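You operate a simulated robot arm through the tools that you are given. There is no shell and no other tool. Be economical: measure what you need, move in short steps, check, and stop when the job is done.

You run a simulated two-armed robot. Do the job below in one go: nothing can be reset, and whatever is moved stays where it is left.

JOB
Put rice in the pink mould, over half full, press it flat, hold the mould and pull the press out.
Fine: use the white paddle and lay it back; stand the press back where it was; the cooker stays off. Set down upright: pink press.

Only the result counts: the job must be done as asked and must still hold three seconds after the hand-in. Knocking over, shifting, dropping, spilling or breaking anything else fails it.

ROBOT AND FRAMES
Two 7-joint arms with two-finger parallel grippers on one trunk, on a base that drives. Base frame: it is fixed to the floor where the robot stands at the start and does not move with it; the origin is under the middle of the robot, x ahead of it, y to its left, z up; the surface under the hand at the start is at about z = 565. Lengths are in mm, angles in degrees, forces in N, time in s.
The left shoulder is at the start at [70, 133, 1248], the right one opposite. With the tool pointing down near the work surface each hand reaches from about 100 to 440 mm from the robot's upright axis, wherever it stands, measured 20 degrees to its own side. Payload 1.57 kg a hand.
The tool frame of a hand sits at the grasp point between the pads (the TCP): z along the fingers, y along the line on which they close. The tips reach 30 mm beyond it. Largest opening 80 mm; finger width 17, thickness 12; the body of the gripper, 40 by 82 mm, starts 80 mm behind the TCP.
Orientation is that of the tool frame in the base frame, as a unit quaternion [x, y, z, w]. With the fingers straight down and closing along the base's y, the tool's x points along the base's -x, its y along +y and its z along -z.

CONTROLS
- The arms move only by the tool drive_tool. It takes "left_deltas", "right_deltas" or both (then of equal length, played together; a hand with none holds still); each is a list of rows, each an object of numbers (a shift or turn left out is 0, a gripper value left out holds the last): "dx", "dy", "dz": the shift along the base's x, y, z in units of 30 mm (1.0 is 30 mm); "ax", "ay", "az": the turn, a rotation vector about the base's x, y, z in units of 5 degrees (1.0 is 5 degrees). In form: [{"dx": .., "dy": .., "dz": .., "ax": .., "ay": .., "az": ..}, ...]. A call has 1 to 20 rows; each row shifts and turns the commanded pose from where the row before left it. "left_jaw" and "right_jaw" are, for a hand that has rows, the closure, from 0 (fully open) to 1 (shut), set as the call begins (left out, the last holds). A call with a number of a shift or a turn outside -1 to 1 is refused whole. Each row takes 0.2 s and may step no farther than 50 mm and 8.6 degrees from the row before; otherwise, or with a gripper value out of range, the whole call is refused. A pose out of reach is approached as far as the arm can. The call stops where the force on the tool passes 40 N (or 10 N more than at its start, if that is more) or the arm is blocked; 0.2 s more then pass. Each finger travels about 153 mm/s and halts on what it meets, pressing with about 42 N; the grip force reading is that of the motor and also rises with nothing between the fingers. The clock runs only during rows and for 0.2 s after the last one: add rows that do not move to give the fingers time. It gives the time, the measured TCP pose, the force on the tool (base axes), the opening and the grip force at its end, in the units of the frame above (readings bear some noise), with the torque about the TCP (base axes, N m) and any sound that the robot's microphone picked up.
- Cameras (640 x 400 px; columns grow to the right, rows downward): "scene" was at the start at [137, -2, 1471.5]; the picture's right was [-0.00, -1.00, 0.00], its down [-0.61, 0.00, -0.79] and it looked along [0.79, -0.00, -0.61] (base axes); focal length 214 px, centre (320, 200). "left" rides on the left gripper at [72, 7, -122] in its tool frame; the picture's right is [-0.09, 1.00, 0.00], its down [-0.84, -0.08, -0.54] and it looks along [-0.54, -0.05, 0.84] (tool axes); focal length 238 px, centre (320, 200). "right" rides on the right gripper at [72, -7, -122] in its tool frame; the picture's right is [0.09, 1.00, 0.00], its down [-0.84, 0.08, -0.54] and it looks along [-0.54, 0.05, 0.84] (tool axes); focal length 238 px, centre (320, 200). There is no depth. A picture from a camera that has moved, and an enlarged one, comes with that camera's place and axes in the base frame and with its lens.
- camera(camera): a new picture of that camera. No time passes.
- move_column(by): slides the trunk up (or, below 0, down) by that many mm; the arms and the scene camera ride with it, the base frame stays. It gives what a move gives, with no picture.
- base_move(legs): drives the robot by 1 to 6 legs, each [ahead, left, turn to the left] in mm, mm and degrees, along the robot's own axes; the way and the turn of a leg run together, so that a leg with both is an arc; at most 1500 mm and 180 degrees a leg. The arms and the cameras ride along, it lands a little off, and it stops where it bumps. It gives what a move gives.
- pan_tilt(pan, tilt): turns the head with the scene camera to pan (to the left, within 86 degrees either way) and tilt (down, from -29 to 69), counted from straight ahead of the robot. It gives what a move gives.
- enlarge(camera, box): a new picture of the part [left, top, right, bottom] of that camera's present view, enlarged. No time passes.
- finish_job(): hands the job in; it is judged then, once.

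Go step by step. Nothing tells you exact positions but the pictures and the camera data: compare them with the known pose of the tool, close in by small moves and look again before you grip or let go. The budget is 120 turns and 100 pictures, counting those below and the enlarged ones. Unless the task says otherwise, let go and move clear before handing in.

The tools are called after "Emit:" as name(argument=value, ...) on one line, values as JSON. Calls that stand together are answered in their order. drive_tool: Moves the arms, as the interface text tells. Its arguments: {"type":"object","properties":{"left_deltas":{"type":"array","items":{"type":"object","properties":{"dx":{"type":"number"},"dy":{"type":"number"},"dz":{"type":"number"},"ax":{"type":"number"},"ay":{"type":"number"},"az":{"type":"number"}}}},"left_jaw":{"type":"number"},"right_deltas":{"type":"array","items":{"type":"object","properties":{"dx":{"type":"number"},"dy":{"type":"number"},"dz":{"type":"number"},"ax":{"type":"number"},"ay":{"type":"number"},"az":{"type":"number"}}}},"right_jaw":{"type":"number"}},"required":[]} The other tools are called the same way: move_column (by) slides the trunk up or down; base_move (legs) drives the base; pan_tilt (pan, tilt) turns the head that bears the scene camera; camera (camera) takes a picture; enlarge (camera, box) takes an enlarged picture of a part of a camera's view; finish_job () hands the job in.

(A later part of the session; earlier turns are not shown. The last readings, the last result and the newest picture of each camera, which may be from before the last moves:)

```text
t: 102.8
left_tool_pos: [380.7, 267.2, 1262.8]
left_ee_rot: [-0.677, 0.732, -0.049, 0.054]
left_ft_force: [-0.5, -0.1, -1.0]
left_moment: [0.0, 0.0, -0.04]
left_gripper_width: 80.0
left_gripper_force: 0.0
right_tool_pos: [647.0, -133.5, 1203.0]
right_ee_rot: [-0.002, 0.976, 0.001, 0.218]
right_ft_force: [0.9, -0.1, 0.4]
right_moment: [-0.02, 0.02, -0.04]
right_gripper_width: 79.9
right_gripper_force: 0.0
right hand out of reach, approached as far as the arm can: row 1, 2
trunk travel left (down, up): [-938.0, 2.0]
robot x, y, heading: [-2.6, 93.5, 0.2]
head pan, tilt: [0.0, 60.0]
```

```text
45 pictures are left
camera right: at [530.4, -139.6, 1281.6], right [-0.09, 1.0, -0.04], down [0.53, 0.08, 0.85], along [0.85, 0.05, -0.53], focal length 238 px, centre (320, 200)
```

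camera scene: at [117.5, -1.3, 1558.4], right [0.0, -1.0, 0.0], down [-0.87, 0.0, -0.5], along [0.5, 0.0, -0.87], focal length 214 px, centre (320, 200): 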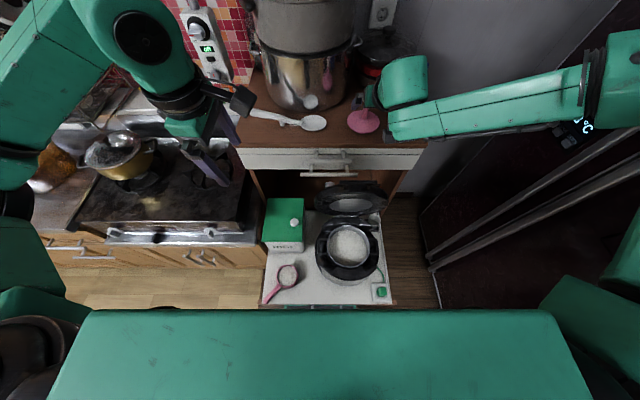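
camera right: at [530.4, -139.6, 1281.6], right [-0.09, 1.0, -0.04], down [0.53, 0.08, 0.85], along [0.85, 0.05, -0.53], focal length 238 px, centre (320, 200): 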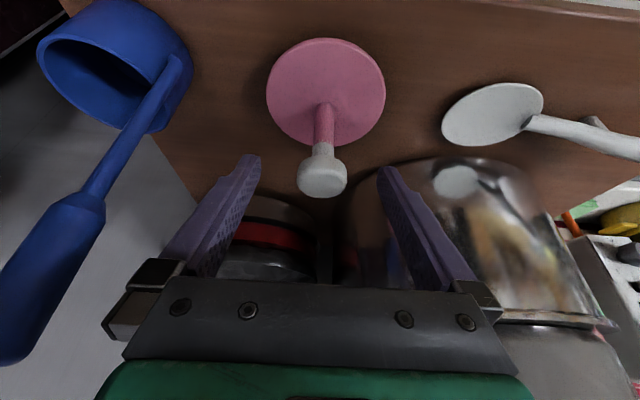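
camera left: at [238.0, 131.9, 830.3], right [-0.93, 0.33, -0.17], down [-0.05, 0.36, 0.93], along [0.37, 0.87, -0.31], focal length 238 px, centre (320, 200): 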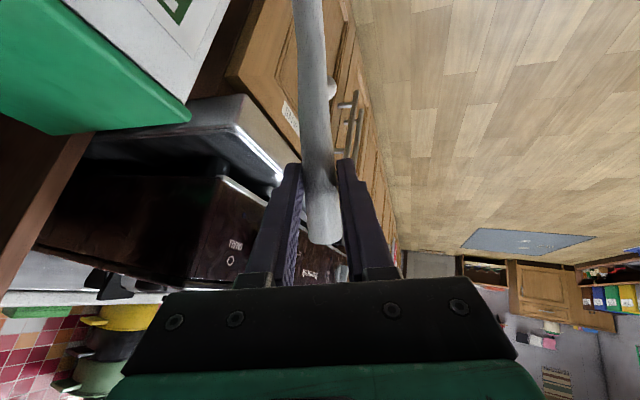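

Emit:
drive_tool(right_deltas=[{"dz": 0.4, "dx": -0.3}, {"ay": -0.8}, {"ay": -0.8}, {"ay": -0.8}, {"ay": -0.8}, {"dx": 0.4, "dz": -0.5}, {"dx": 0.2, "dz": -0.7}, {"dz": -0.6}, {}])

Emit:
camera(camera="right")

```text
t: 104.8
left_tool_pos: [379.1, 265.1, 1261.9]
left_ee_rot: [-0.677, 0.732, -0.049, 0.054]
left_ft_force: [0.1, 0.5, -0.1]
left_moment: [0.01, -0.01, 0.01]
left_gripper_width: 79.9
left_gripper_force: 0.1
right_tool_pos: [657.9, -131.9, 1160.1]
right_ee_rot: [-0.003, 0.937, 0.001, 0.35]
right_ft_force: [1.1, -0.1, -0.4]
right_moment: [-0.01, 0.02, -0.01]
right_gripper_width: 80.0
right_gripper_force: 0.0
trunk travel left (down, up): [-938.0, 2.0]
robot x, y, heading: [-4.8, 90.6, 0.3]
head pan, tilt: [0.0, 60.0]
```

```text
44 pictures are left
camera right: at [522.3, -138.8, 1203.2], right [-0.07, 1.0, -0.06], down [0.27, 0.08, 0.96], along [0.96, 0.05, -0.28], focal length 238 px, centre (320, 200)
```

right: 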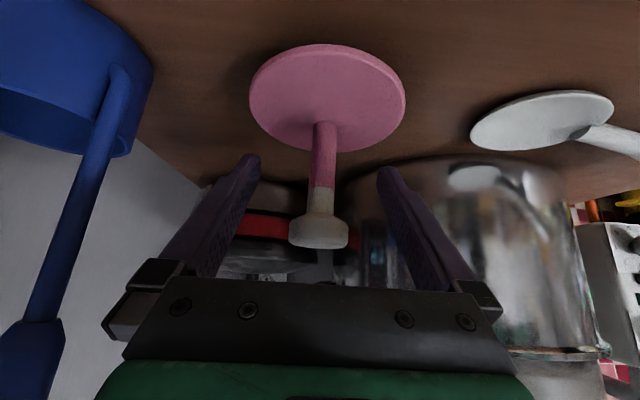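

Emit:
drive_tool(right_deltas=[{"dz": -0.5}, {}])

Emit:
drive_tool(right_deltas=[{}, {}, {}, {}], right_jaw=1)

Emit:
camera(camera="right")

```text
t: 105.4
left_tool_pos: [378.9, 266.3, 1262.5]
left_ee_rot: [-0.676, 0.733, -0.05, 0.054]
left_ft_force: [-0.7, 0.1, -0.1]
left_moment: [-0.01, 0.01, -0.01]
left_gripper_width: 80.0
left_gripper_force: 0.1
right_tool_pos: [657.0, -132.6, 1144.4]
right_ee_rot: [-0.001, 0.937, 0.0, 0.35]
right_ft_force: [1.3, 0.0, -1.2]
right_moment: [-0.01, 0.0, 0.01]
right_gripper_width: 79.9
right_gripper_force: 0.1
trunk travel left (down, up): [-938.0, 2.0]
robot x, y, heading: [-4.3, 97.1, 0.1]
head pan, tilt: [0.0, 60.0]
```

```text
t: 106.4
left_tool_pos: [379.2, 265.5, 1263.0]
left_ee_rot: [-0.677, 0.732, -0.05, 0.054]
left_ft_force: [-0.3, 1.2, 0.3]
left_moment: [-0.02, 0.03, 0.02]
left_gripper_width: 79.8
left_gripper_force: 0.1
right_tool_pos: [658.0, -132.7, 1144.3]
right_ee_rot: [-0.001, 0.937, -0.001, 0.35]
right_ft_force: [0.1, -0.3, 0.2]
right_moment: [-0.02, -0.02, 0.02]
right_gripper_width: 14.5
right_gripper_force: 30.4
trunk travel left (down, up): [-938.0, 2.0]
robot x, y, heading: [-2.8, 91.7, 0.4]
head pan, tilt: [0.0, 60.0]
```

```text
43 pictures are left
camera right: at [522.4, -139.1, 1187.8], right [-0.07, 1.0, -0.06], down [0.28, 0.08, 0.96], along [0.96, 0.05, -0.28], focal length 238 px, centre (320, 200)
```

right: 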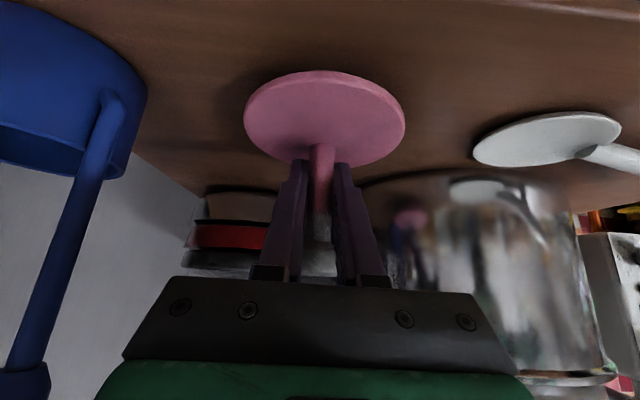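

Press stem gripped (14.5 mm); return pose noted: (658, −132.7, 1144) with 41° pitch. Lift it and retreat while the left hand un-yaws for the mould handle.

Emit:
drive_tool(right_deltas=[{"dz": 0.4}, {"dz": 0.7}, {"dz": 0.8}, {"dz": 0.8}, {"dx": -0.6}, {"dx": -0.9}, {"dx": -0.9}, {"dx": -0.9}, {"dx": -0.9}, {"dx": -0.9}, {"dx": -0.9}, {"dx": -0.9}, {}], left_deltas=[{"ay": 0.85}, {"ay": 0.8}, {"az": -1}, {"az": -1}, {"az": -1}, {"az": -1}, {"az": -1}, {"az": -1}, {"az": -1}, {"az": -1}, {"az": -1}, {"az": -1}, {"az": -1}])

Emit:
camera(camera="scene")

Emit:
camera(camera="right")

```text
t: 109.2
left_tool_pos: [380.5, 266.1, 1261.9]
left_ee_rot: [-0.262, 0.965, -0.001, 0.0]
left_ft_force: [-0.9, 0.2, 0.7]
left_moment: [-0.02, 0.03, 0.0]
left_gripper_width: 80.1
left_gripper_force: 0.0
right_tool_pos: [469.3, -133.7, 1225.3]
right_ee_rot: [-0.001, 0.937, -0.001, 0.35]
right_ft_force: [-0.1, -0.2, -1.3]
right_moment: [0.03, -0.02, 0.02]
right_gripper_width: 14.2
right_gripper_force: 30.6
right hand out of reach, approached as far as the arm can: row 12
trunk travel left (down, up): [-938.0, 2.0]
robot x, y, heading: [-2.2, 90.9, 0.4]
head pan, tilt: [0.0, 60.0]
```

```text
42 pictures are left
camera scene: at [115.7, 92.2, 1558.4], right [0.0, -1.0, 0.0], down [-0.87, 0.0, -0.5], along [0.5, 0.0, -0.87], focal length 214 px, centre (320, 200)
```

scene: 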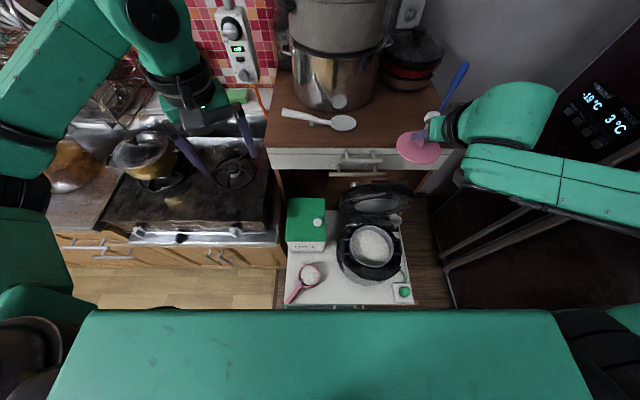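

```text
41 pictures are left
camera right: at [334.6, -139.5, 1269.4], right [-0.07, 1.0, -0.06], down [0.28, 0.08, 0.96], along [0.96, 0.05, -0.28], focal length 238 px, centre (320, 200)
```

right: 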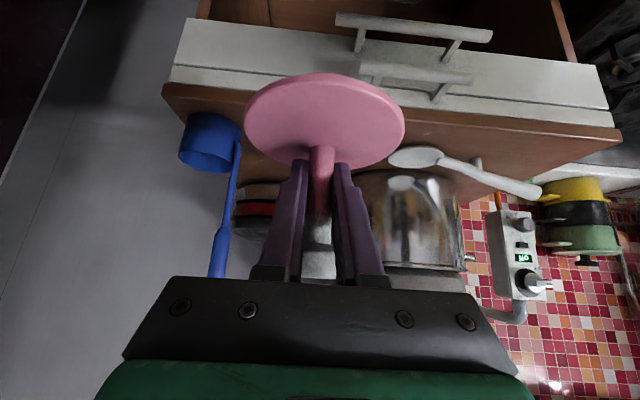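

Press is held upright. Back up and shift left, then lower the trunk to work at the tray.

Emit:
base_move(legs=[[-240, 0, 0], [0, 50, 0]])

Emit:
move_column(by=-380)

Emit:
drive_tool(left_deltas=[{"az": -1}, {"az": -1}, {"az": -1}, {"az": -1}, {"az": -1}, {"az": -1}, {"az": -1}, {"az": -1}, {"az": -1}, {"az": -1}, {"az": -1}, {"az": -1}, {"az": -1}, {"az": -1}, {"az": -0.8}], right_deltas=[{"az": 0.8}, {"az": 0.8}, {"az": 0.8}, {"az": 0.8}, {"az": 0.8}, {"az": 0.8}, {"az": 0.8}, {"az": 0.8}, {"az": 0.8}, {"az": 0.8}, {}, {}, {}, {}, {}])

Emit:
camera(camera="scene")

```text
t: 111.5
left_tool_pos: [141.3, 304.4, 1263.5]
left_ee_rot: [-0.262, 0.965, 0.004, 0.002]
left_ft_force: [0.0, -1.0, 0.3]
left_moment: [0.08, 0.02, 0.03]
left_gripper_width: 80.0
left_gripper_force: 0.0
right_tool_pos: [230.9, -93.7, 1223.0]
right_ee_rot: [0.0, 0.937, 0.004, 0.35]
right_ft_force: [0.1, 0.0, -0.8]
right_moment: [0.03, 0.03, 0.05]
right_gripper_width: 14.0
right_gripper_force: 30.5
trunk travel left (down, up): [-938.0, 2.0]
robot x, y, heading: [-242.7, 138.3, 0.6]
head pan, tilt: [0.0, 60.0]
```

```text
t: 115.2
left_tool_pos: [140.5, 315.1, 884.0]
left_ee_rot: [-0.262, 0.965, -0.001, 0.001]
left_ft_force: [0.1, -0.5, -0.4]
left_moment: [0.01, -0.01, -0.02]
left_gripper_width: 80.0
left_gripper_force: 0.0
right_tool_pos: [230.0, -83.7, 845.8]
right_ee_rot: [-0.001, 0.937, 0.0, 0.35]
right_ft_force: [-0.2, 0.0, 0.3]
right_moment: [-0.03, 0.03, 0.0]
right_gripper_width: 14.2
right_gripper_force: 30.6
trunk travel left (down, up): [-558.0, 382.0]
robot x, y, heading: [-240.1, 143.9, 0.3]
head pan, tilt: [0.0, 60.0]
```

```text
t: 118.4
left_tool_pos: [140.4, 314.9, 883.8]
left_ee_rot: [0.338, 0.941, -0.001, 0.001]
left_ft_force: [-0.4, -0.7, 0.7]
left_moment: [-0.03, 0.0, -0.01]
left_gripper_width: 80.0
left_gripper_force: 0.1
left hand out of reach, approached as far as the arm can: row 15
right_tool_pos: [228.7, -83.5, 846.7]
right_ee_rot: [-0.321, 0.88, 0.119, 0.329]
right_ft_force: [-0.3, -1.5, -2.0]
right_moment: [0.03, 0.03, 0.02]
right_gripper_width: 14.5
right_gripper_force: 29.9
trunk travel left (down, up): [-558.0, 382.0]
robot x, y, heading: [-240.7, 141.5, 0.4]
head pan, tilt: [0.0, 60.0]
```

```text
40 pictures are left
camera scene: at [-124.6, 140.8, 1178.5], right [0.01, -1.0, 0.0], down [-0.87, 0.0, -0.5], along [0.5, 0.0, -0.87], focal length 214 px, centre (320, 200)
```

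scene: 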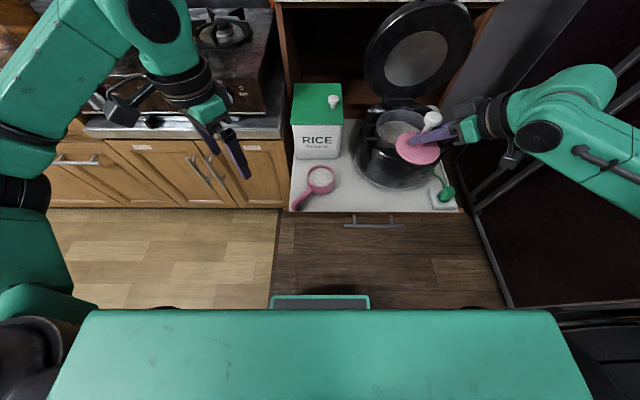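

Left hand is yawed to close across the mould handle. Moving it above the handle, with a slight tilt away from the mould, to look.

Emit:
drive_tool(left_deltas=[{"dx": 0.4, "dy": -0.6}, {"dx": 0.4, "dy": -0.6}, {"dx": 0.4, "dy": -0.6, "dz": -0.5}, {"dx": 0.4, "dy": -0.6, "dz": -0.7, "ax": -0.64, "ay": -0.77}, {"dx": 0.4, "dy": -0.6, "dz": -0.7, "ax": -0.64, "ay": -0.77}, {"dx": 0.26, "dy": -0.6, "dz": -0.7, "ax": -0.64, "ay": -0.77}, {"dy": -0.13, "dz": -0.7, "ax": -0.64, "ay": -0.77}, {"dz": -0.7}, {"dz": -0.5}])

Emit:
camera(camera="left")

Emit:
enlarge(camera="scene", box=[260, 120, 400, 220])

```text
t: 120.4
left_tool_pos: [208.6, 203.6, 747.3]
left_ee_rot: [0.333, 0.927, -0.059, 0.164]
left_ft_force: [-0.2, 1.0, -0.3]
left_moment: [0.04, -0.01, -0.02]
left_gripper_width: 80.0
left_gripper_force: 0.1
right_tool_pos: [228.8, -84.7, 846.4]
right_ee_rot: [-0.321, 0.88, 0.12, 0.33]
right_ft_force: [1.5, -0.2, -0.2]
right_moment: [0.01, 0.01, -0.02]
right_gripper_width: 13.9
right_gripper_force: 30.4
trunk travel left (down, up): [-558.0, 382.0]
robot x, y, heading: [-242.3, 143.8, 0.3]
head pan, tilt: [0.0, 60.0]
```

```text
39 pictures are left
camera left: at [128.4, 278.1, 838.2], right [0.7, 0.71, 0.03], down [0.41, -0.44, 0.8], along [0.58, -0.55, -0.6], focal length 238 px, centre (320, 200)
```

left: 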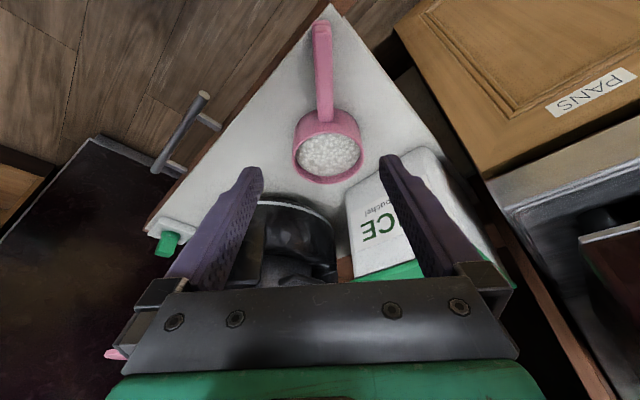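

```text
4.00 times, centred on (330, 170) of scene
camera zoom: at [-124.6, 141.0, 1178.5], right [0.01, -1.0, 0.0], down [-0.87, 0.0, -0.5], along [0.5, 0.0, -0.87], focal length 858 px, centre (280, 320)
```

zoom: 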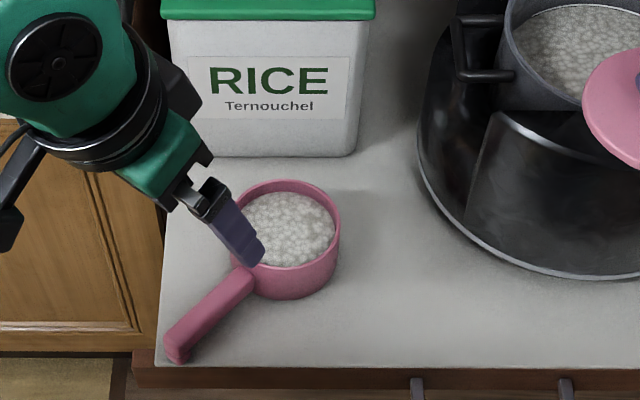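

The handle runs from about (250,175) to (185,232), z≈585. I'll narrow the jaw a bit and descend onto it.

Emit:
drive_tool(left_deltas=[{"dx": 0.13, "dy": 0.15, "dz": -0.8}, {"dz": -0.8}, {"dz": -0.8}, {"dz": -0.8}, {"dz": -0.5}, {}], left_jaw=0.35)

Emit:
camera(camera="left")

Emit:
enlarge(camera="scene", box=[260, 140, 380, 220])

```text
t: 121.8
left_tool_pos: [212.4, 207.1, 637.0]
left_ee_rot: [0.334, 0.926, -0.061, 0.164]
left_ft_force: [0.1, 0.1, -0.2]
left_moment: [0.05, -0.01, 0.0]
left_gripper_width: 51.9
left_gripper_force: 0.2
right_tool_pos: [228.4, -84.5, 846.7]
right_ee_rot: [-0.321, 0.88, 0.119, 0.33]
right_ft_force: [-0.6, 0.0, -0.4]
right_moment: [-0.04, 0.01, 0.02]
right_gripper_width: 14.0
right_gripper_force: 30.7
trunk travel left (down, up): [-558.0, 382.0]
robot x, y, heading: [-243.9, 140.5, 0.4]
head pan, tilt: [0.0, 60.0]
```

```text
37 pictures are left
camera left: at [132.5, 281.9, 727.8], right [0.7, 0.71, 0.03], down [0.41, -0.44, 0.8], along [0.58, -0.55, -0.6], focal length 238 px, centre (320, 200)
```

left: 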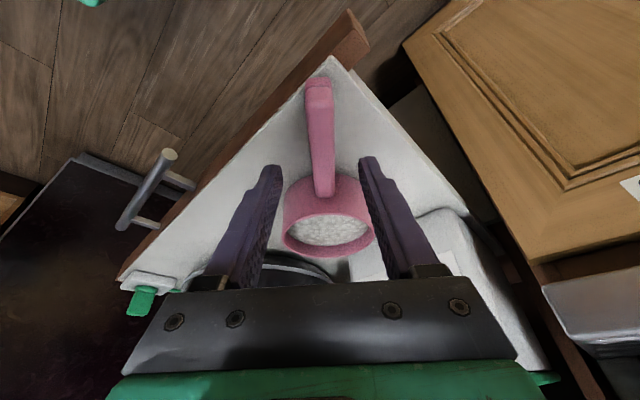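

```text
5.00 times, centred on (320, 180) of scene
camera zoom: at [-124.7, 140.8, 1178.5], right [0.01, -1.0, 0.0], down [-0.87, 0.0, -0.5], along [0.5, 0.0, -0.87], focal length 1072 px, centre (320, 300)
```

zoom: 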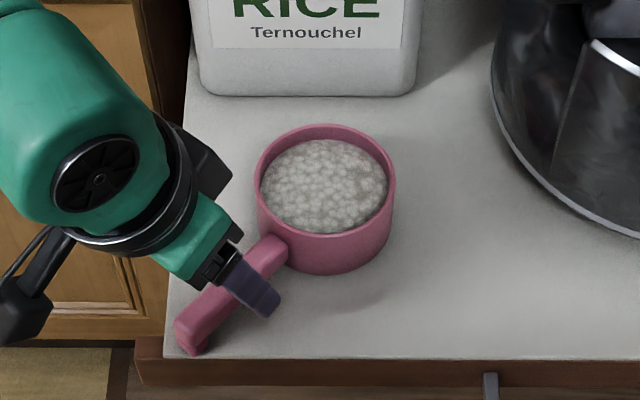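

Emit:
drive_tool(left_deltas=[{"dz": -0.6}, {"dz": -0.62}, {}])

Emit:
camera(camera="left")

Emit:
enlarge(camera="scene", box=[260, 140, 380, 220])

```text
t: 122.6
left_tool_pos: [213.3, 207.1, 600.5]
left_ee_rot: [0.334, 0.926, -0.06, 0.164]
left_ft_force: [-0.8, 0.2, -1.2]
left_moment: [-0.01, 0.02, -0.01]
left_gripper_width: 52.2
left_gripper_force: 0.0
right_tool_pos: [229.7, -84.0, 844.5]
right_ee_rot: [-0.322, 0.88, 0.119, 0.329]
right_ft_force: [0.1, 0.4, -0.5]
right_moment: [0.0, -0.01, 0.03]
right_gripper_width: 13.8
right_gripper_force: 30.2
trunk travel left (down, up): [-558.0, 382.0]
robot x, y, heading: [-239.6, 143.7, 0.5]
head pan, tilt: [0.0, 60.0]
```

```text
35 pictures are left
camera left: at [132.9, 282.1, 691.6], right [0.7, 0.71, 0.03], down [0.41, -0.44, 0.8], along [0.58, -0.55, -0.6], focal length 238 px, centre (320, 200)
```

left: 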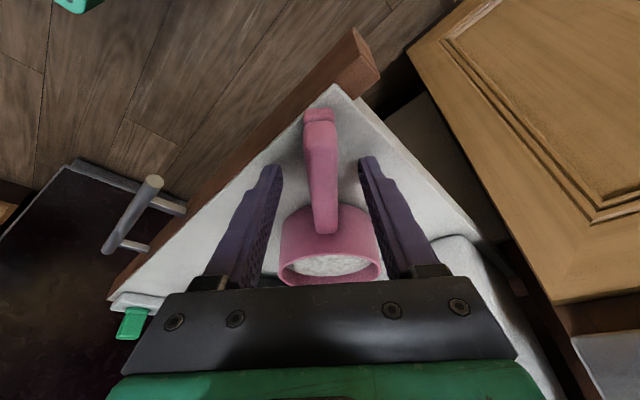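

```text
5.00 times, centred on (320, 180) of scene
camera zoom: at [-124.7, 140.8, 1178.5], right [0.01, -1.0, 0.0], down [-0.87, 0.0, -0.5], along [0.5, 0.0, -0.87], focal length 1072 px, centre (320, 300)
```

zoom: 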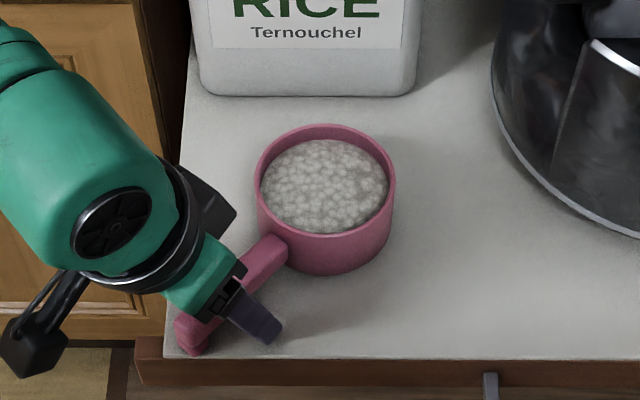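

The handle is centred between the fingers. Closing.

Emit:
drive_tool(left_deltas=[{}, {}, {}, {}], left_jaw=1)

Emit:
enlarge(camera="scene", box=[260, 140, 380, 220])

Emit:
camera(camera="left")

```text
t: 123.6
left_tool_pos: [212.9, 206.8, 602.3]
left_ee_rot: [0.334, 0.926, -0.061, 0.164]
left_ft_force: [-1.0, -0.1, 0.3]
left_moment: [-0.06, -0.09, -0.08]
left_gripper_width: 17.3
left_gripper_force: 31.9
right_tool_pos: [230.0, -82.6, 845.7]
right_ee_rot: [-0.323, 0.88, 0.119, 0.329]
right_ft_force: [0.2, 0.4, -1.2]
right_moment: [0.0, 0.01, -0.01]
right_gripper_width: 14.0
right_gripper_force: 30.5
trunk travel left (down, up): [-558.0, 382.0]
robot x, y, heading: [-241.7, 141.4, 0.4]
head pan, tilt: [0.0, 60.0]
```

```text
5.00 times, centred on (320, 180) of scene
camera zoom: at [-124.6, 140.7, 1178.5], right [0.01, -1.0, 0.0], down [-0.87, 0.0, -0.5], along [0.5, 0.0, -0.87], focal length 1072 px, centre (320, 300)
```

zoom: 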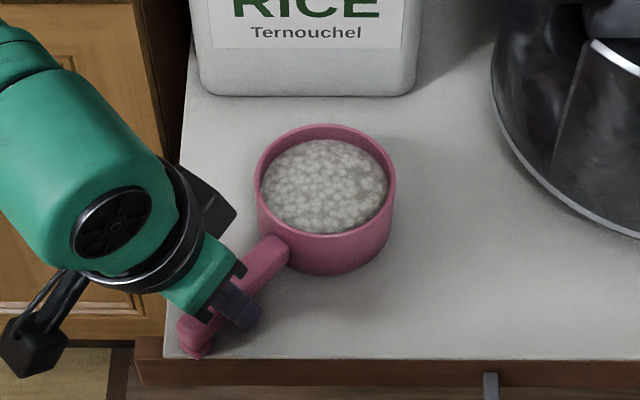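

```text
32 pictures are left
camera left: at [133.0, 282.1, 691.8], right [0.7, 0.71, 0.03], down [0.41, -0.44, 0.8], along [0.58, -0.55, -0.6], focal length 238 px, centre (320, 200)
```

left: 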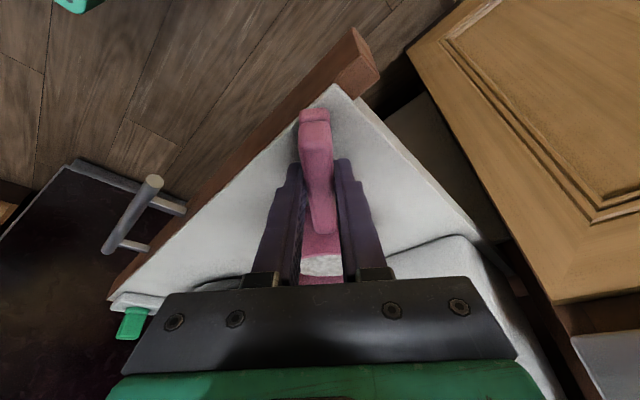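

Mould is held. Bringing the press over the mould at height.

Emit:
drive_tool(right_deltas=[{"dx": 0.2, "dy": 0.74}, {"dx": 0.2, "dy": 0.74}, {"dx": 0.2, "dy": 0.74}, {"dx": 0.2, "dy": 0.74}, {"dx": 0.2, "dy": 0.74}, {"dx": 0.2, "dy": 0.74}, {"dx": 0.2, "dy": 0.74}, {"dx": 0.2, "dy": 0.74}, {"dx": 0.2, "dy": 0.74}, {"dx": 0.2, "dy": 0.7}, {"dz": -0.8}, {"dz": -0.8}, {}])

Emit:
camera(camera="right")

Emit:
enlarge(camera="scene", box=[240, 100, 420, 220])

```text
t: 126.4
left_tool_pos: [213.4, 206.8, 601.4]
left_ee_rot: [0.334, 0.926, -0.06, 0.164]
left_ft_force: [0.5, -0.5, -0.2]
left_moment: [0.04, -0.06, -0.03]
left_gripper_width: 17.4
left_gripper_force: 33.0
right_tool_pos: [288.2, 137.7, 795.8]
right_ee_rot: [-0.321, 0.88, 0.119, 0.329]
right_ft_force: [0.2, 0.3, -0.7]
right_moment: [0.0, 0.06, 0.0]
right_gripper_width: 13.9
right_gripper_force: 30.5
trunk travel left (down, up): [-558.0, 382.0]
robot x, y, heading: [-238.4, 145.5, 0.4]
head pan, tilt: [0.0, 60.0]
```

```text
31 pictures are left
camera right: at [189.5, 46.4, 839.9], right [-0.69, 0.72, -0.06], down [0.16, 0.24, 0.96], along [0.7, 0.66, -0.28], focal length 238 px, centre (320, 200)
```

right: 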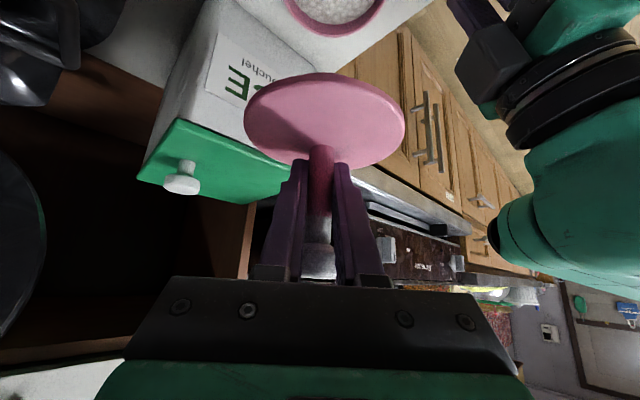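

```text
3.33 times, centred on (330, 160) of scene
camera zoom: at [-124.5, 140.9, 1178.5], right [0.01, -1.0, 0.0], down [-0.87, 0.0, -0.5], along [0.5, 0.0, -0.87], focal length 715 px, centre (287, 333)
```

zoom: 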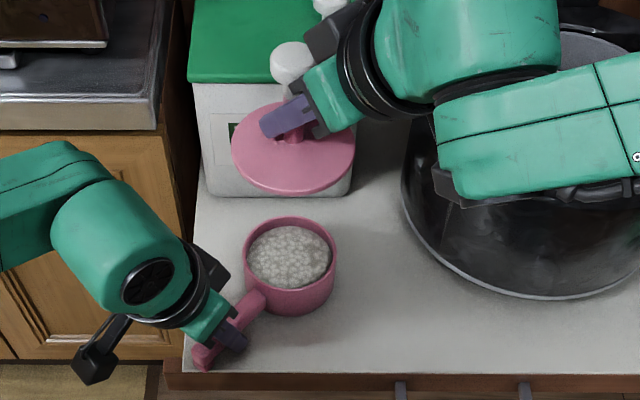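

Emit:
drive_tool(right_deltas=[{"dz": -0.8}, {"dz": -0.8}, {"dz": -0.8}, {"dz": -0.7}, {}])

Emit:
camera(camera="right")

Emit:
enlarge(camera="scene", box=[260, 120, 380, 200])

Emit:
camera(camera="left")

```text
t: 127.6
left_tool_pos: [213.1, 208.1, 600.1]
left_ee_rot: [0.333, 0.926, -0.061, 0.164]
left_ft_force: [-0.3, -0.6, 0.6]
left_moment: [0.03, -0.05, 0.01]
left_gripper_width: 17.2
left_gripper_force: 31.9
right_tool_pos: [274.8, 113.7, 725.1]
right_ee_rot: [-0.321, 0.88, 0.12, 0.329]
right_ft_force: [0.3, 0.2, -1.4]
right_moment: [-0.01, -0.02, 0.02]
right_gripper_width: 13.9
right_gripper_force: 30.7
right hand out of reach, approached as far as the arm can: row 2, 3, 4
trunk travel left (down, up): [-558.0, 382.0]
robot x, y, heading: [-241.3, 139.5, 0.2]
head pan, tilt: [0.0, 60.0]
```

```text
29 pictures are left
camera right: at [174.7, 22.2, 767.8], right [-0.69, 0.72, -0.06], down [0.16, 0.24, 0.96], along [0.7, 0.66, -0.28], focal length 238 px, centre (320, 200)
```

right: 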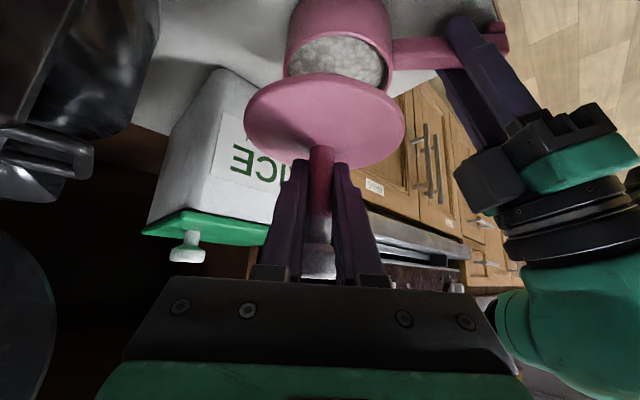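

```text
5.00 times, centred on (320, 160) of scene
camera zoom: at [-124.4, 140.9, 1178.5], right [0.01, -1.0, 0.0], down [-0.87, 0.0, -0.5], along [0.5, 0.0, -0.87], focal length 1072 px, centre (320, 400)
```

zoom: 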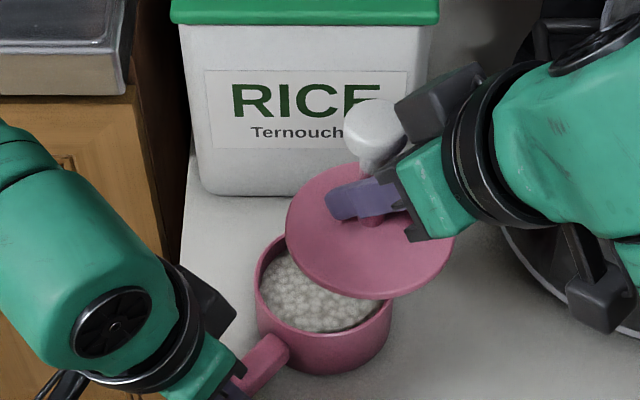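

```text
27 pictures are left
camera left: at [133.1, 282.2, 691.8], right [0.7, 0.71, 0.03], down [0.41, -0.44, 0.8], along [0.58, -0.55, -0.6], focal length 238 px, centre (320, 200)
```

left: 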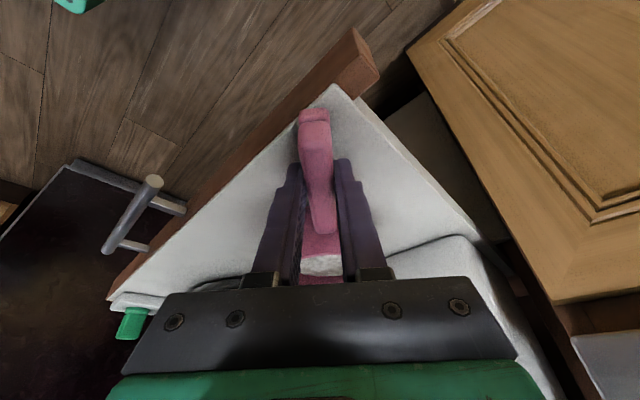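

Going lower the right arm runs out of range cross-body. I'll rotate the press hand's yaw further (press is round) so the arm comes from its own side, and retry.

Emit:
drive_tool(right_deltas=[{"dz": 0.8}, {"az": 0.8}, {"az": 0.8}, {"az": 0.8}, {"az": 0.8}, {"az": 0.8}, {"az": 0.8}, {"dx": 0.25, "dy": 0.4}, {"dx": 0.2, "dy": 0.4}, {"dz": -0.5}, {"dz": -0.6}, {"dz": -0.5}, {}])

Emit:
enlarge(camera="scene", box=[260, 120, 380, 200])

```text
t: 130.4
left_tool_pos: [212.7, 207.2, 601.4]
left_ee_rot: [0.334, 0.926, -0.06, 0.164]
left_ft_force: [0.4, -0.1, 0.8]
left_moment: [0.0, -0.03, -0.02]
left_gripper_width: 17.3
left_gripper_force: 32.2
right_tool_pos: [273.2, 114.5, 716.1]
right_ee_rot: [-0.468, 0.813, 0.167, 0.304]
right_ft_force: [0.9, -0.1, 0.3]
right_moment: [-0.01, 0.0, 0.0]
right_gripper_width: 13.8
right_gripper_force: 30.2
right hand out of reach, approached as far as the arm can: row 7, 9, 10, 11, 12
trunk travel left (down, up): [-558.0, 382.0]
robot x, y, heading: [-241.3, 142.9, 0.3]
head pan, tilt: [0.0, 60.0]
```

```text
5.00 times, centred on (320, 160) of scene
camera zoom: at [-124.4, 141.0, 1178.5], right [0.01, -1.0, 0.0], down [-0.87, 0.0, -0.5], along [0.5, 0.0, -0.87], focal length 1072 px, centre (320, 400)
```

zoom: 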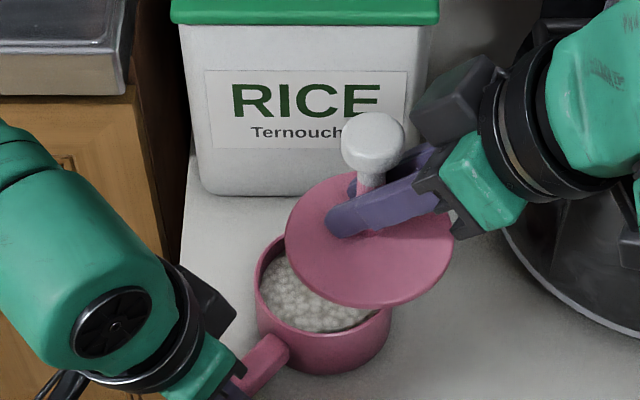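

The arm is simply too far and high for this. I'll let go of the handle, raise both hands, move base forward 70/left 40 and lower the trunk 80, then regrasp.

Emit:
drive_tool(left_deltas=[{}, {}, {}], left_jaw=0.35)

Emit:
drive_tool(left_deltas=[{"dz": 0.5}, {"dz": 0.8}, {"dz": 0.8}, {"dz": 0.8}, {"dz": 0.8}, {"dz": 0.8}, {"dz": 0.8}], right_deltas=[{"dz": 0.7, "dy": -0.3}, {"dz": 0.7, "dy": -0.5, "az": -0.8}, {"dz": 0.7, "dy": -0.5, "az": -0.8}, {"dz": 0.7, "dy": -0.5, "az": -0.8}, {"dz": 0.7, "az": -0.8}, {"dz": 0.7, "az": -0.8}, {"dz": 0.7}])

Emit:
base_move(legs=[[70, 40, 0]])

Emit:
move_column(by=-80)

Emit:
camera(camera="scene")

```text
t: 131.2
left_tool_pos: [213.3, 206.6, 600.5]
left_ee_rot: [0.334, 0.926, -0.061, 0.164]
left_ft_force: [0.0, 0.0, 0.3]
left_moment: [-0.02, -0.01, 0.04]
left_gripper_width: 52.1
left_gripper_force: 0.0
right_tool_pos: [272.3, 114.9, 716.2]
right_ee_rot: [-0.467, 0.813, 0.166, 0.306]
right_ft_force: [-0.5, -0.2, -0.1]
right_moment: [-0.02, 0.01, -0.03]
right_gripper_width: 13.8
right_gripper_force: 30.4
trunk travel left (down, up): [-558.0, 382.0]
robot x, y, heading: [-243.4, 143.6, 0.2]
head pan, tilt: [0.0, 60.0]
```

```text
t: 132.8
left_tool_pos: [212.0, 208.4, 759.6]
left_ee_rot: [0.333, 0.927, -0.06, 0.164]
left_ft_force: [0.4, 0.7, 0.6]
left_moment: [-0.01, 0.03, 0.0]
left_gripper_width: 52.1
left_gripper_force: 0.2
right_tool_pos: [272.2, 60.6, 865.7]
right_ee_rot: [-0.318, 0.882, 0.11, 0.33]
right_ft_force: [0.9, -0.1, -0.4]
right_moment: [-0.01, -0.01, 0.01]
right_gripper_width: 13.8
right_gripper_force: 30.2
trunk travel left (down, up): [-558.0, 382.0]
robot x, y, heading: [-245.0, 141.7, 0.6]
head pan, tilt: [0.0, 60.0]
```

```text
t: 133.8
left_tool_pos: [281.1, 249.8, 758.5]
left_ee_rot: [0.334, 0.926, -0.061, 0.164]
left_ft_force: [0.2, 0.5, -0.7]
left_moment: [-0.04, 0.02, -0.02]
left_gripper_width: 52.0
left_gripper_force: 0.0
right_tool_pos: [342.4, 100.6, 864.2]
right_ee_rot: [-0.318, 0.882, 0.11, 0.33]
right_ft_force: [-0.5, 0.7, -0.8]
right_moment: [0.01, 0.02, 0.01]
right_gripper_width: 13.5
right_gripper_force: 29.8
trunk travel left (down, up): [-558.0, 382.0]
robot x, y, heading: [-175.9, 183.4, 0.3]
head pan, tilt: [0.0, 60.0]
```

```text
t: 135.0
left_tool_pos: [280.9, 248.7, 678.5]
left_ee_rot: [0.334, 0.926, -0.06, 0.164]
left_ft_force: [-1.0, -0.4, -0.4]
left_moment: [-0.02, 0.01, -0.01]
left_gripper_width: 52.0
left_gripper_force: 0.2
right_tool_pos: [340.9, 99.5, 785.9]
right_ee_rot: [-0.318, 0.882, 0.11, 0.33]
right_ft_force: [0.9, 0.7, -0.5]
right_moment: [-0.02, 0.0, 0.01]
right_gripper_width: 13.7
right_gripper_force: 30.4
trunk travel left (down, up): [-478.0, 462.0]
robot x, y, heading: [-173.8, 182.9, 0.4]
head pan, tilt: [0.0, 60.0]
```

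```text
25 pictures are left
camera scene: at [-56.4, 181.7, 1098.5], right [0.0, -1.0, 0.0], down [-0.87, 0.0, -0.5], along [0.5, 0.0, -0.87], focal length 214 px, centre (320, 200)
```

scene: 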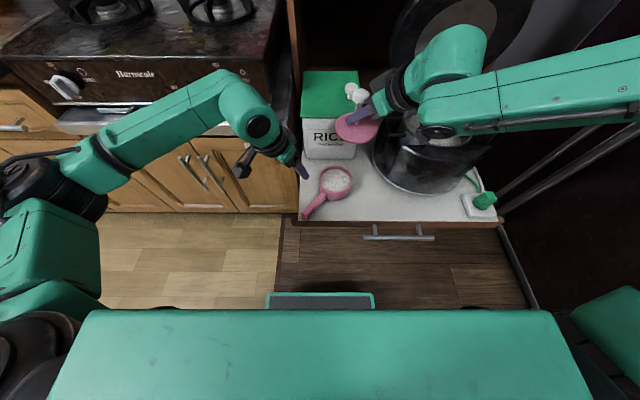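

Emit:
drive_tool(right_deltas=[{"dx": -0.4, "dy": 0.33}, {"dx": -0.4, "dy": 0.33}, {"dx": -0.4, "dy": 0.33}, {"dx": -0.4, "dy": 0.33}, {"dz": -0.7}, {"dz": -0.7}, {"dz": -0.7}, {"dz": -0.7}, {}])

Emit:
enlarge(camera="scene", box=[280, 130, 400, 230])

Emit:
camera(camera="right")

```text
t: 137.0
left_tool_pos: [280.7, 248.9, 679.2]
left_ee_rot: [0.334, 0.926, -0.06, 0.163]
left_ft_force: [0.1, 0.4, 0.4]
left_moment: [0.02, 0.05, 0.03]
left_gripper_width: 51.9
left_gripper_force: 0.1
right_tool_pos: [293.8, 138.9, 700.9]
right_ee_rot: [-0.318, 0.882, 0.11, 0.33]
right_ft_force: [-1.2, 0.3, -0.3]
right_moment: [0.0, -0.02, 0.0]
right_gripper_width: 13.6
right_gripper_force: 30.6
trunk travel left (down, up): [-478.0, 462.0]
robot x, y, heading: [-172.5, 184.0, 0.2]
head pan, tilt: [0.0, 60.0]
```

```text
4.00 times, centred on (340, 180) of scene
camera zoom: at [-56.3, 181.9, 1098.5], right [0.0, -1.0, 0.0], down [-0.87, 0.0, -0.5], along [0.5, 0.0, -0.87], focal length 858 px, centre (240, 280)
```

zoom: 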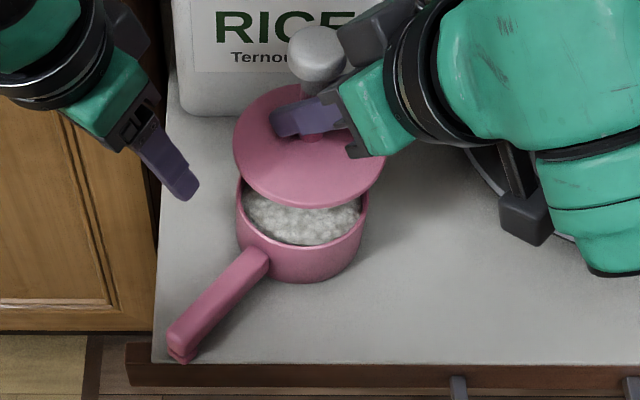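

```text
23 pictures are left
camera right: at [193.8, 49.5, 745.8], right [-0.68, 0.72, -0.08], down [0.16, 0.25, 0.96], along [0.71, 0.64, -0.29], focal length 238 px, centre (320, 200)
```

right: 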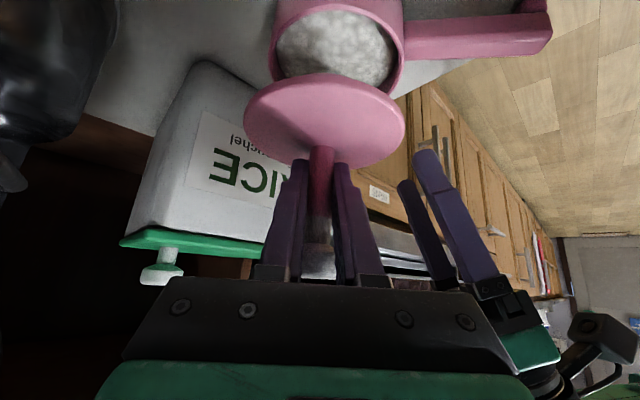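

The press now reaches. Regrasp the handle with the left hand at the same pose as before and fine-align the press to about (290, 140).

Emit:
drive_tool(left_deltas=[{"dx": -0.6, "dy": -0.3}, {"dx": -0.6, "dy": -0.4}, {"dx": -0.6, "dy": -0.4}, {"dx": -0.45, "dy": -0.3}, {"dz": -0.7}, {"dz": -0.7}, {"dz": -0.7}, {"dz": -0.5}, {}], right_deltas=[{"dx": -0.12, "dy": 0.04}, {}, {}, {}, {}, {}, {}, {}, {}])

Emit:
camera(camera="left")

```text
t: 139.0
left_tool_pos: [212.6, 207.8, 601.5]
left_ee_rot: [0.334, 0.927, -0.06, 0.163]
left_ft_force: [0.1, -0.3, 0.5]
left_moment: [0.01, 0.01, 0.01]
left_gripper_width: 52.0
left_gripper_force: 0.0
right_tool_pos: [289.9, 140.3, 701.5]
right_ee_rot: [-0.319, 0.882, 0.11, 0.33]
right_ft_force: [-0.5, 0.2, 0.1]
right_moment: [0.03, 0.0, 0.0]
right_gripper_width: 13.9
right_gripper_force: 30.3
trunk travel left (down, up): [-478.0, 462.0]
robot x, y, heading: [-171.7, 182.2, 0.2]
head pan, tilt: [0.0, 60.0]
```

```text
22 pictures are left
camera left: at [132.4, 282.2, 692.4], right [0.7, 0.71, 0.03], down [0.41, -0.44, 0.8], along [0.58, -0.55, -0.6], focal length 238 px, centre (320, 200)
```

left: 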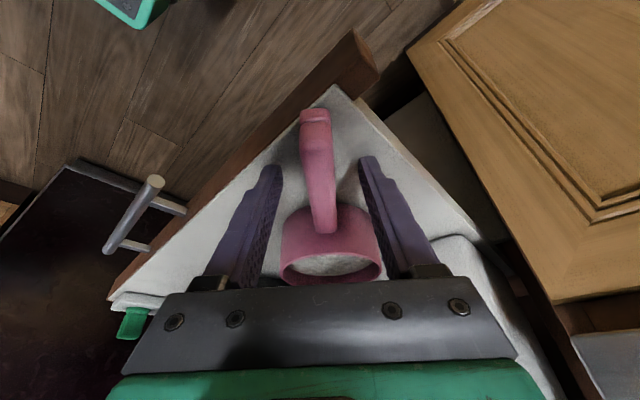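

Emit:
drive_tool(left_deltas=[{}, {}, {}, {}], left_jaw=1)

Emit:
drive_tool(right_deltas=[{"dz": -0.4}, {"dz": -0.3}, {}])

Emit:
enlarge(camera="scene", box=[290, 140, 390, 220])

Emit:
camera(camera="right")

```text
t: 140.0
left_tool_pos: [211.0, 207.3, 601.3]
left_ee_rot: [0.333, 0.927, -0.061, 0.163]
left_ft_force: [-0.3, 0.7, -0.7]
left_moment: [0.04, -0.02, 0.03]
left_gripper_width: 17.5
left_gripper_force: 32.9
right_tool_pos: [289.9, 140.8, 700.6]
right_ee_rot: [-0.318, 0.882, 0.11, 0.329]
right_ft_force: [-0.5, -1.2, -1.2]
right_moment: [0.0, 0.02, 0.0]
right_gripper_width: 13.9
right_gripper_force: 30.5
trunk travel left (down, up): [-478.0, 462.0]
robot x, y, heading: [-175.7, 181.0, 0.5]
head pan, tilt: [0.0, 60.0]
```

```text
t: 140.8
left_tool_pos: [212.4, 207.6, 600.3]
left_ee_rot: [0.334, 0.926, -0.06, 0.163]
left_ft_force: [-0.3, 0.5, 0.0]
left_moment: [0.1, 0.0, 0.02]
left_gripper_width: 17.3
left_gripper_force: 32.1
right_tool_pos: [291.1, 140.0, 681.1]
right_ee_rot: [-0.318, 0.882, 0.111, 0.331]
right_ft_force: [-0.4, 0.3, 0.1]
right_moment: [0.03, -0.02, 0.0]
right_gripper_width: 14.1
right_gripper_force: 30.3
trunk travel left (down, up): [-478.0, 462.0]
robot x, y, heading: [-171.2, 182.0, 0.2]
head pan, tilt: [0.0, 60.0]
```

```text
5.00 times, centred on (340, 180) of scene
camera zoom: at [-55.9, 181.7, 1098.5], right [0.0, -1.0, 0.0], down [-0.87, 0.0, -0.5], along [0.5, 0.0, -0.87], focal length 1072 px, centre (220, 300)
```

zoom: 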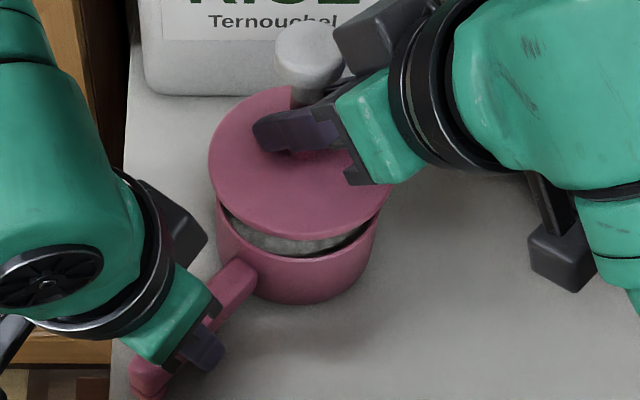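

```text
20 pictures are left
camera right: at [189.9, 50.9, 725.6], right [-0.68, 0.72, -0.08], down [0.16, 0.25, 0.96], along [0.71, 0.64, -0.29], focal length 238 px, centre (320, 200)
```

right: 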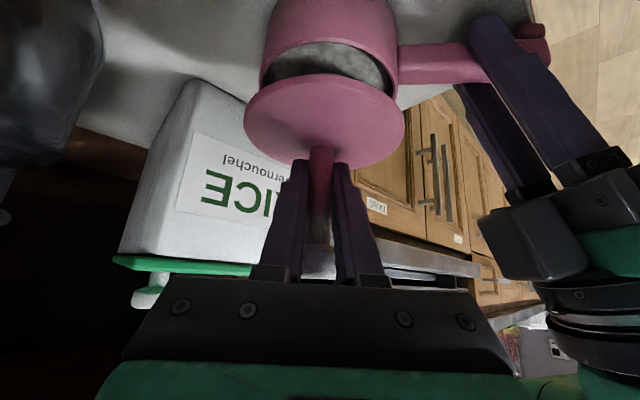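

Alignment looks within a millimetre or so. Pressing down in small steps.

Emit:
drive_tool(right_deltas=[{"dz": -0.2}, {"dz": -0.15}, {"dz": -0.1}, {}])

Emit:
enlarge(camera="scene", box=[290, 140, 390, 220])

```text
t: 141.8
left_tool_pos: [213.4, 206.7, 601.0]
left_ee_rot: [0.334, 0.926, -0.061, 0.164]
left_ft_force: [-0.4, 0.5, 0.5]
left_moment: [0.08, 0.05, 0.02]
left_gripper_width: 17.6
left_gripper_force: 32.1
right_tool_pos: [289.3, 140.1, 666.9]
right_ee_rot: [-0.318, 0.882, 0.11, 0.33]
right_ft_force: [0.5, 0.1, -1.6]
right_moment: [0.03, -0.04, 0.0]
right_gripper_width: 14.0
right_gripper_force: 29.8
trunk travel left (down, up): [-478.0, 462.0]
robot x, y, heading: [-175.3, 184.7, 0.2]
head pan, tilt: [0.0, 60.0]
```

```text
5.00 times, centred on (340, 180) of scene
camera zoom: at [-55.9, 181.7, 1098.5], right [0.0, -1.0, 0.0], down [-0.87, 0.0, -0.5], along [0.5, 0.0, -0.87], focal length 1072 px, centre (220, 300)
```

zoom: 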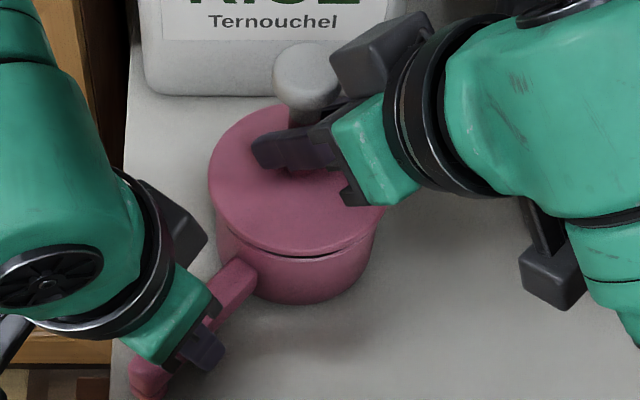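

Emit:
drive_tool(right_deltas=[{"dz": -0.1}, {"dz": -0.1}, {"dz": -0.1}, {}])

```text
t: 142.8
left_tool_pos: [213.1, 207.3, 601.6]
left_ee_rot: [0.334, 0.926, -0.06, 0.164]
left_ft_force: [0.4, 0.7, -0.4]
left_moment: [0.03, 0.0, 0.0]
left_gripper_width: 17.2
left_gripper_force: 31.9
right_tool_pos: [290.2, 140.7, 656.8]
right_ee_rot: [-0.318, 0.882, 0.109, 0.33]
right_ft_force: [0.6, 0.0, -0.7]
right_moment: [0.02, 0.02, 0.01]
right_gripper_width: 13.8
right_gripper_force: 30.1
trunk travel left (down, up): [-478.0, 462.0]
robot x, y, heading: [-173.3, 183.1, 0.3]
head pan, tilt: [0.0, 60.0]
```

Emit:
drive_tool(right_deltas=[{"dz": -0.1}, {"dz": -0.1}, {"dz": -0.1}, {"dz": -0.1}, {"dz": -0.1}, {}])

Emit:
enlarge(camera="scene", box=[290, 140, 390, 220])

```text
t: 143.9
left_tool_pos: [211.1, 208.0, 602.4]
left_ee_rot: [0.333, 0.926, -0.059, 0.165]
left_ft_force: [-0.5, 3.0, 2.5]
left_moment: [-0.54, -0.79, 0.1]
left_gripper_width: 17.3
left_gripper_force: 32.2
right_tool_pos: [290.0, 141.4, 649.2]
right_ee_rot: [-0.319, 0.88, 0.11, 0.335]
right_ft_force: [-1.5, -5.0, 5.9]
right_moment: [-0.05, 0.26, 0.0]
right_gripper_width: 14.0
right_gripper_force: 30.7
trunk travel left (down, up): [-478.0, 462.0]
robot x, y, heading: [-170.3, 179.1, 0.4]
head pan, tilt: [0.0, 60.0]
stopped in row 5 (right hand): the force on the tool passed its limit at 42 N (the readings are from after the stop); the commanded pose is now the measured one
```

```text
5.00 times, centred on (340, 180) of scene
camera zoom: at [-57.9, 181.8, 1098.6], right [0.0, -1.0, 0.0], down [-0.87, 0.0, -0.5], along [0.5, 0.0, -0.87], focal length 1072 px, centre (220, 300)
```

zoom: 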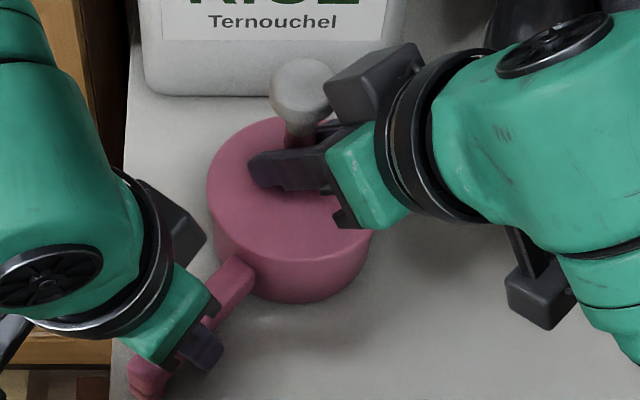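

The flange is seated on the rim (42 N peak): rice pressed. Holding the mould, I pull the press straight out.

Emit:
drive_tool(right_deltas=[{}, {"dz": 0.15}, {"dz": 0.2}, {"dz": 0.3}, {"dz": 0.4}, {"dz": 0.5}, {"dz": 0.6}, {"dz": 0.7}, {"dz": 0.7}, {"dz": 0.7}])

Emit:
enlarge(camera="scene", box=[280, 110, 420, 220])

Emit:
camera(camera="right")

```text
t: 146.1
left_tool_pos: [212.0, 206.7, 600.8]
left_ee_rot: [0.332, 0.927, -0.059, 0.165]
left_ft_force: [0.4, 1.1, 8.6]
left_moment: [-0.21, -0.28, 0.06]
left_gripper_width: 17.2
left_gripper_force: 32.6
right_tool_pos: [291.0, 140.8, 776.7]
right_ee_rot: [-0.319, 0.88, 0.111, 0.334]
right_ft_force: [-0.2, -0.4, -0.7]
right_moment: [0.0, 0.02, 0.01]
right_gripper_width: 13.9
right_gripper_force: 30.1
trunk travel left (down, up): [-478.0, 462.0]
robot x, y, heading: [-172.7, 181.3, 0.1]
head pan, tilt: [0.0, 60.0]
```

```text
3.64 times, centred on (350, 165) of scene
camera zoom: at [-57.1, 181.7, 1098.6], right [0.0, -1.0, 0.0], down [-0.87, 0.0, -0.5], along [0.5, 0.0, -0.87], focal length 780 px, centre (211, 327)
```

zoom: 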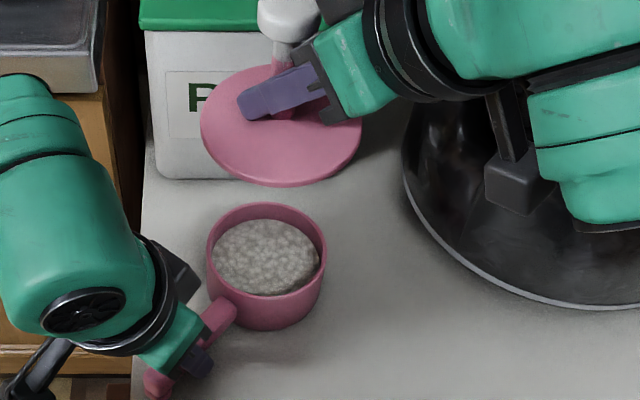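

```text
16 pictures are left
camera right: at [190.2, 51.4, 820.2], right [-0.69, 0.72, -0.08], down [0.15, 0.25, 0.96], along [0.71, 0.64, -0.28], focal length 238 px, centre (320, 200)
```

right: 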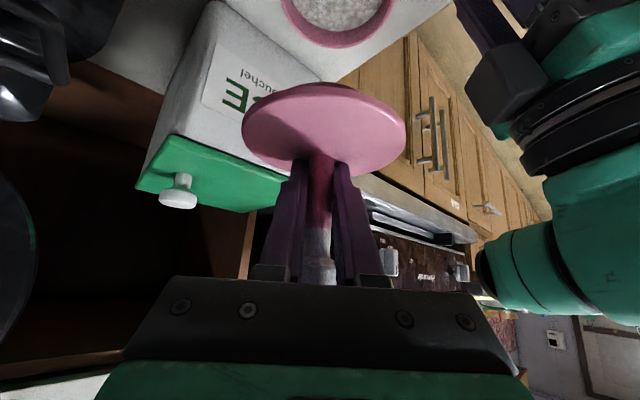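

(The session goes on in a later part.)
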